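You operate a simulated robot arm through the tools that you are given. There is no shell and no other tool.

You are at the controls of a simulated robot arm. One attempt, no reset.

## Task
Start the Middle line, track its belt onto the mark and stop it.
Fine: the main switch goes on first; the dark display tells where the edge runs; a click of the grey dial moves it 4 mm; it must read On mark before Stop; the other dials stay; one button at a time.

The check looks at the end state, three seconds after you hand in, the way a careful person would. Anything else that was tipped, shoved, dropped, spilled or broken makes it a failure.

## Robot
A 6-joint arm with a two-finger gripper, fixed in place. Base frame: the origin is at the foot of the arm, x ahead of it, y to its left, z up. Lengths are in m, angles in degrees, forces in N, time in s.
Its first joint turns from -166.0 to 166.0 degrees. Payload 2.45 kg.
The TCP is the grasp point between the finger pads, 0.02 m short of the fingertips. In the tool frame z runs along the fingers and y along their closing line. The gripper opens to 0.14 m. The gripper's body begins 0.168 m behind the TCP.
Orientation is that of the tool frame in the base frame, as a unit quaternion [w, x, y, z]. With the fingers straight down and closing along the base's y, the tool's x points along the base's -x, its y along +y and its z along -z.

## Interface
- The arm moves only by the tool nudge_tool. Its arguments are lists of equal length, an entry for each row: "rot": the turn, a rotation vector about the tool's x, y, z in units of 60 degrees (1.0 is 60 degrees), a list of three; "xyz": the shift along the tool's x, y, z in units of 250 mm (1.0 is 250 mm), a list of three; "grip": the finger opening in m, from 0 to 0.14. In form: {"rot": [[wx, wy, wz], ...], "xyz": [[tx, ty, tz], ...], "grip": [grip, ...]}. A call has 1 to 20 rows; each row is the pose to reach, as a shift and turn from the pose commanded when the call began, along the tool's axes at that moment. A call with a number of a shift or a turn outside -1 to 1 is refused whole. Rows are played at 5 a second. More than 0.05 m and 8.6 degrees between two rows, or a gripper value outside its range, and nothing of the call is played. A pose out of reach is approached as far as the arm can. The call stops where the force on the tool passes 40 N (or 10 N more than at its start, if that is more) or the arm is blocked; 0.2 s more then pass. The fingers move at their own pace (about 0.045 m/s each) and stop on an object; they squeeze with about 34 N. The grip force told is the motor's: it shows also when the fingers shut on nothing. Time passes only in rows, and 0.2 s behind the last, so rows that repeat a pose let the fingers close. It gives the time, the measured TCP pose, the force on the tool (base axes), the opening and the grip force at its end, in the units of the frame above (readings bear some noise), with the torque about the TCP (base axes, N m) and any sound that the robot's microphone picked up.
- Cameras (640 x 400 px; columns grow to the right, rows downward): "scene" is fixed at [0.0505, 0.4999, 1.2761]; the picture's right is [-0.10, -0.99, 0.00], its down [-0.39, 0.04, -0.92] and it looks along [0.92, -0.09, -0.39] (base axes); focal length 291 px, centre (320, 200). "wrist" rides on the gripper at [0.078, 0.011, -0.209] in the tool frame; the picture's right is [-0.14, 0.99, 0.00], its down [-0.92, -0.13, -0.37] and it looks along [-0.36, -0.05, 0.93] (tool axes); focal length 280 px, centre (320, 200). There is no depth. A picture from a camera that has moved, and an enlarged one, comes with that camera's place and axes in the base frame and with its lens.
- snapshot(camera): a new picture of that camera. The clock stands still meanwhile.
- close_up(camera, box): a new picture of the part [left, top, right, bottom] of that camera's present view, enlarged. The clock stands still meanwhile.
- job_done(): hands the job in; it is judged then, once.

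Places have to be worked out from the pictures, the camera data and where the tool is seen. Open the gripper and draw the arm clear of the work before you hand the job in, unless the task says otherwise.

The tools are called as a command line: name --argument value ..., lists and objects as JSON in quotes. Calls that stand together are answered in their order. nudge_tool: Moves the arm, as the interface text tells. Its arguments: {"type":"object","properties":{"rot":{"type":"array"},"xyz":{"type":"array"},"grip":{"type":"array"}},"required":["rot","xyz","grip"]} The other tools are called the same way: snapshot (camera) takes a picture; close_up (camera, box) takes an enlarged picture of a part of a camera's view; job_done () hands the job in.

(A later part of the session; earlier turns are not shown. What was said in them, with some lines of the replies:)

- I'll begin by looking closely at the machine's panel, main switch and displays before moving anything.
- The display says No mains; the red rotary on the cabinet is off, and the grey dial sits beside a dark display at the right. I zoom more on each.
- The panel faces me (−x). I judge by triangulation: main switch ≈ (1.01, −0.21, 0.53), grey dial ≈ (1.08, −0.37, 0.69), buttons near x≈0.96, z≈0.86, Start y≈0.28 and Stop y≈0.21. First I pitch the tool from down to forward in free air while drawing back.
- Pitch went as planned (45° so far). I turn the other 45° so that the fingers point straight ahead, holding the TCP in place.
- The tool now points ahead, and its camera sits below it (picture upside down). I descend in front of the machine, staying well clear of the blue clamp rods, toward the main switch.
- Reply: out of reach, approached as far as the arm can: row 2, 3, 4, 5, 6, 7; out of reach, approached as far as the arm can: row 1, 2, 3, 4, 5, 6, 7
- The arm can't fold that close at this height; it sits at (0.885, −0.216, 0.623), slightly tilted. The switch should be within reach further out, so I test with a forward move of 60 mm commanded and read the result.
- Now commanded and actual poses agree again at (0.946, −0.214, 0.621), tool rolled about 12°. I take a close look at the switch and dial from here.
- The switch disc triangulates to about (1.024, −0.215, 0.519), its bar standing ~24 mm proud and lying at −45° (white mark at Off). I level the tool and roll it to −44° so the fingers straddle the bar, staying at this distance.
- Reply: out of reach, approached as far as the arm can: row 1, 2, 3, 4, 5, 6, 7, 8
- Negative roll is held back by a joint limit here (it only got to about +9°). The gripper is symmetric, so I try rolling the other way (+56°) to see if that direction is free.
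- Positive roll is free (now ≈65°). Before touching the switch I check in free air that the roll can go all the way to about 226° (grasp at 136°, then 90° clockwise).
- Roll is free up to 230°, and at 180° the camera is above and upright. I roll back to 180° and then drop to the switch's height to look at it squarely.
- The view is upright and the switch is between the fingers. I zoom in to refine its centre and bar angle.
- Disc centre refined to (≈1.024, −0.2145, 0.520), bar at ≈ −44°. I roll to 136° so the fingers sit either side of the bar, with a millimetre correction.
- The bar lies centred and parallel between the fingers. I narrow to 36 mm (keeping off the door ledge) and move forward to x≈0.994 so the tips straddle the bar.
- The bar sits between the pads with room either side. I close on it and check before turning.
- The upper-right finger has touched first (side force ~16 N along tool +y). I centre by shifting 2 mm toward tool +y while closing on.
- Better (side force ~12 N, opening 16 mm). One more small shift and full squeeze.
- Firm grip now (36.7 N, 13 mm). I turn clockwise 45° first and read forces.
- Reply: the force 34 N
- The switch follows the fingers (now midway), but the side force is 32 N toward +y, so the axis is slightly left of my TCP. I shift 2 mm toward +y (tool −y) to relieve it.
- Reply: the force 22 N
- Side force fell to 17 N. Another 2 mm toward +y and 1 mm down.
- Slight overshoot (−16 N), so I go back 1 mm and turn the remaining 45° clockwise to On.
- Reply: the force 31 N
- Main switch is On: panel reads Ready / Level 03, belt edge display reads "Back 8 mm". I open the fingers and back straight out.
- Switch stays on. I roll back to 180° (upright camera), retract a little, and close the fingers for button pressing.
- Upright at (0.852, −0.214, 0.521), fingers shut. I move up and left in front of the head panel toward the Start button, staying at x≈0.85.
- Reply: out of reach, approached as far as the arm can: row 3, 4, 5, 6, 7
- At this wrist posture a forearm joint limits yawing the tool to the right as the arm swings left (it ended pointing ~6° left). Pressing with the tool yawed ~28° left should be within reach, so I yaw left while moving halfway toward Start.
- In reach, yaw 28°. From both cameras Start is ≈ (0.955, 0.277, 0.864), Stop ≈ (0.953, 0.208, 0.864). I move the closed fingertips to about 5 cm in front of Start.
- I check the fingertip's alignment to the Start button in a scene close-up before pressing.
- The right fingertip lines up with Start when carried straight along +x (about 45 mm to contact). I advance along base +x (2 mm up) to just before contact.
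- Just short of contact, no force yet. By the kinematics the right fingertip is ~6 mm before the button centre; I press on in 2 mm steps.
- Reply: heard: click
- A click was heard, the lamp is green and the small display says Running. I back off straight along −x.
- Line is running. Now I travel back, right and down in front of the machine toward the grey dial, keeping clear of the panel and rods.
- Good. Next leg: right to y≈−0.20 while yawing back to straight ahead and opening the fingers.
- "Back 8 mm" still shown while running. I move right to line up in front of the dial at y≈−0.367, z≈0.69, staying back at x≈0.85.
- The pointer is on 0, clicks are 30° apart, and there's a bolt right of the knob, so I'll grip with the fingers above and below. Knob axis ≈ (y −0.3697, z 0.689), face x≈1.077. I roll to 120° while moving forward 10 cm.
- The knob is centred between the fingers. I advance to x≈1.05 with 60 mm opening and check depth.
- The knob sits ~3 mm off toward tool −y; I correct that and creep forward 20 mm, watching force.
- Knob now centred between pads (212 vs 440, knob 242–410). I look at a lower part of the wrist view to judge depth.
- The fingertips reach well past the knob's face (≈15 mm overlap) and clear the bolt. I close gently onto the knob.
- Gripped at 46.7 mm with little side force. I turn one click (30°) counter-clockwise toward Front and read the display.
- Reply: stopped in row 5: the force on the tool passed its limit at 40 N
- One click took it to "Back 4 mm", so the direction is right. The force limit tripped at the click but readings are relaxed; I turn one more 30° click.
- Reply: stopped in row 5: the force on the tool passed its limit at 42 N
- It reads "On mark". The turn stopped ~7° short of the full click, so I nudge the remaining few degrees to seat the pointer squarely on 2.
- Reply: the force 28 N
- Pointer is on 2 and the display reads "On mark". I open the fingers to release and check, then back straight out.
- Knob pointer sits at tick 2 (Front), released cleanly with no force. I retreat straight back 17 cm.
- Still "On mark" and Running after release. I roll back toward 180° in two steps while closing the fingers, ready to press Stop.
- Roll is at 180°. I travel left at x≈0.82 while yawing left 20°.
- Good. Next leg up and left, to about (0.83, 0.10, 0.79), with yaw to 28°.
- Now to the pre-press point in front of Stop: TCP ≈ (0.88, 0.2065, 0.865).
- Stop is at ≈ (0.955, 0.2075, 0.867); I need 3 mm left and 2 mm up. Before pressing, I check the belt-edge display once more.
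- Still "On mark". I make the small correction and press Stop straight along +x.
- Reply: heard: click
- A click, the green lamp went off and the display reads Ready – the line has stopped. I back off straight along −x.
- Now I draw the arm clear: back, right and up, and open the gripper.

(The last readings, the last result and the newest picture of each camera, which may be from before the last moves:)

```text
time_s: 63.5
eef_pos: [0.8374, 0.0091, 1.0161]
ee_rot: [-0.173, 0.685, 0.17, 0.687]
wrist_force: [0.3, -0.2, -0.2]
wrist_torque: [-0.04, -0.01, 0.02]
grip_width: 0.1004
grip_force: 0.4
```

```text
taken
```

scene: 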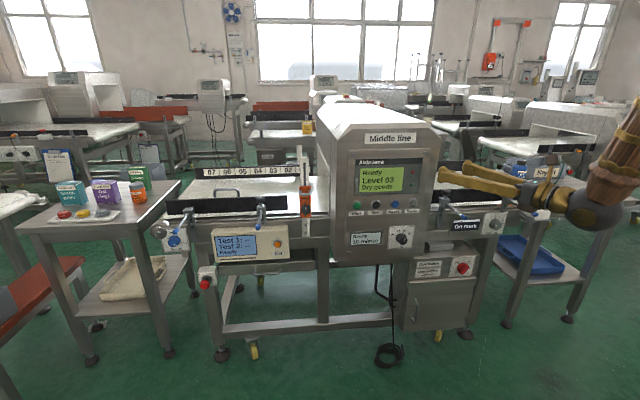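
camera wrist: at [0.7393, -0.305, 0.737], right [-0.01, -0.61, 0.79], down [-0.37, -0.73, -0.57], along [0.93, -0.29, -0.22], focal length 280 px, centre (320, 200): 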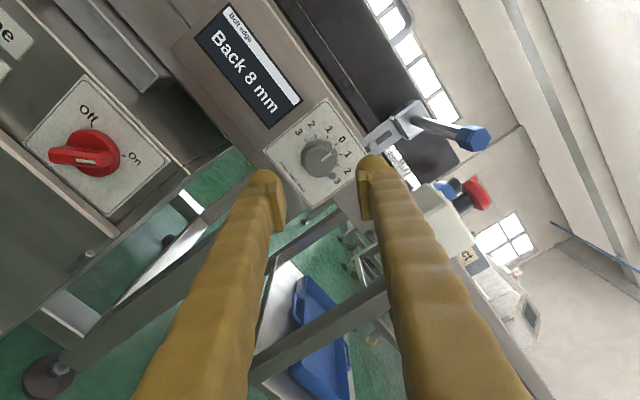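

The arm is clear and open. I check the final state of displays, dials, switch and the other knobs in close-ups.

close_up --camera "scene" --box '[340, 150, 540, 290]'

close_up --camera "scene" --box '[440, 200, 520, 250]'

close_up --camera "scene" --box '[140, 140, 330, 300]'

```text
2.86 times, centred on (440, 220) of scene
camera zoom: at [0.0505, 0.4999, 1.2761], right [-0.1, -0.99, 0.0], down [-0.39, 0.04, -0.92], along [0.92, -0.09, -0.39], focal length 831 px, centre (-23, 143)
```

zoom: 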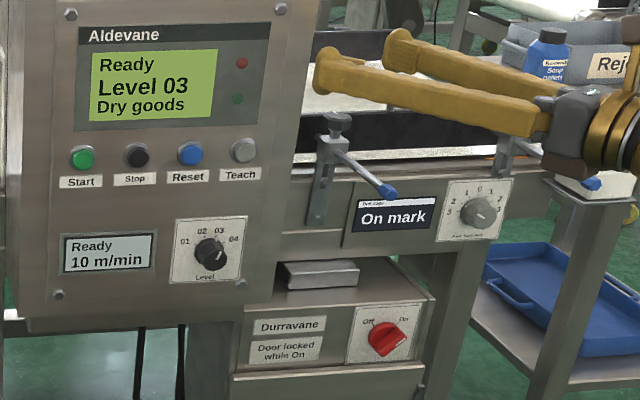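

```text
8.00 times, centred on (480, 225) of scene
camera zoom: at [0.0505, 0.4999, 1.2761], right [-0.1, -0.99, 0.0], down [-0.39, 0.04, -0.92], along [0.92, -0.09, -0.39], focal length 2327 px, centre (-960, 0)
```

zoom: 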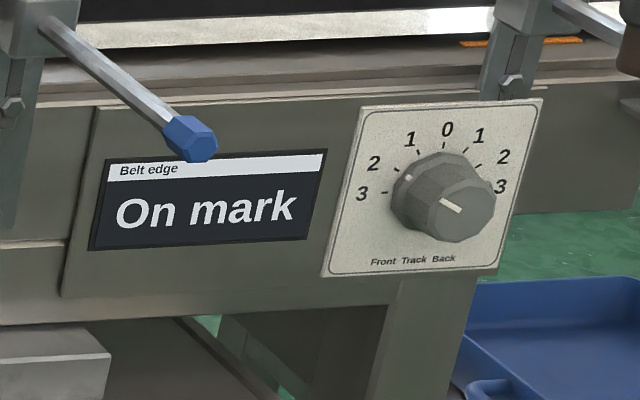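

```text
2.50 times, centred on (235, 220) of scene
camera zoom: at [0.0505, 0.4999, 1.2761], right [-0.1, -0.99, 0.0], down [-0.39, 0.04, -0.92], along [0.92, -0.09, -0.39], focal length 727 px, centre (532, 150)
```

zoom: 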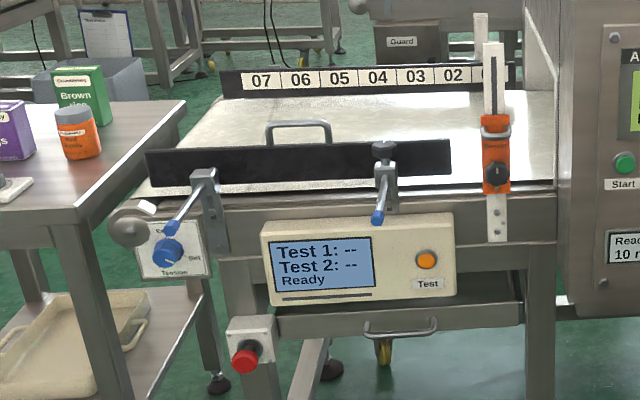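

Everything reads as wanted: main switch On, line stopped (Ready, lamp off), belt edge "On mark", grey dial on Front 2, Level 03 and the other controls untouched, arm clear with the gripper open. I hand the job in.

job_done

```text
The job is handed in.
```

The Middle line was started, its belt tracked onto the mark, and the line stopped; I have handed the job in.

- **Main switch:** it went on first and is still On. The panel then read Ready, Level 03.
- **Start:** I pressed it once; it clicked and the display showed Running.
- **Tracking:** the display read "Back 8 mm". One click of the grey dial toward Front gave "Back 4 mm" and a second gave "On mark". The dial now sits on Front 2.
- **Force stops while turning:** the arm tripped its 40 N force limit at each click and stopped the second about 7° short. I turned it the rest of the way, and the reading held after I let go.
- **Stop:** I pressed it once with the display still on "On mark". It clicked, the green lamp went out and the display went back to Ready.

In the last pictures the Level dial still reads 03 and the other dials look untouched. Nothing was tipped or moved. The arm is clear of the machine with the gripper open.
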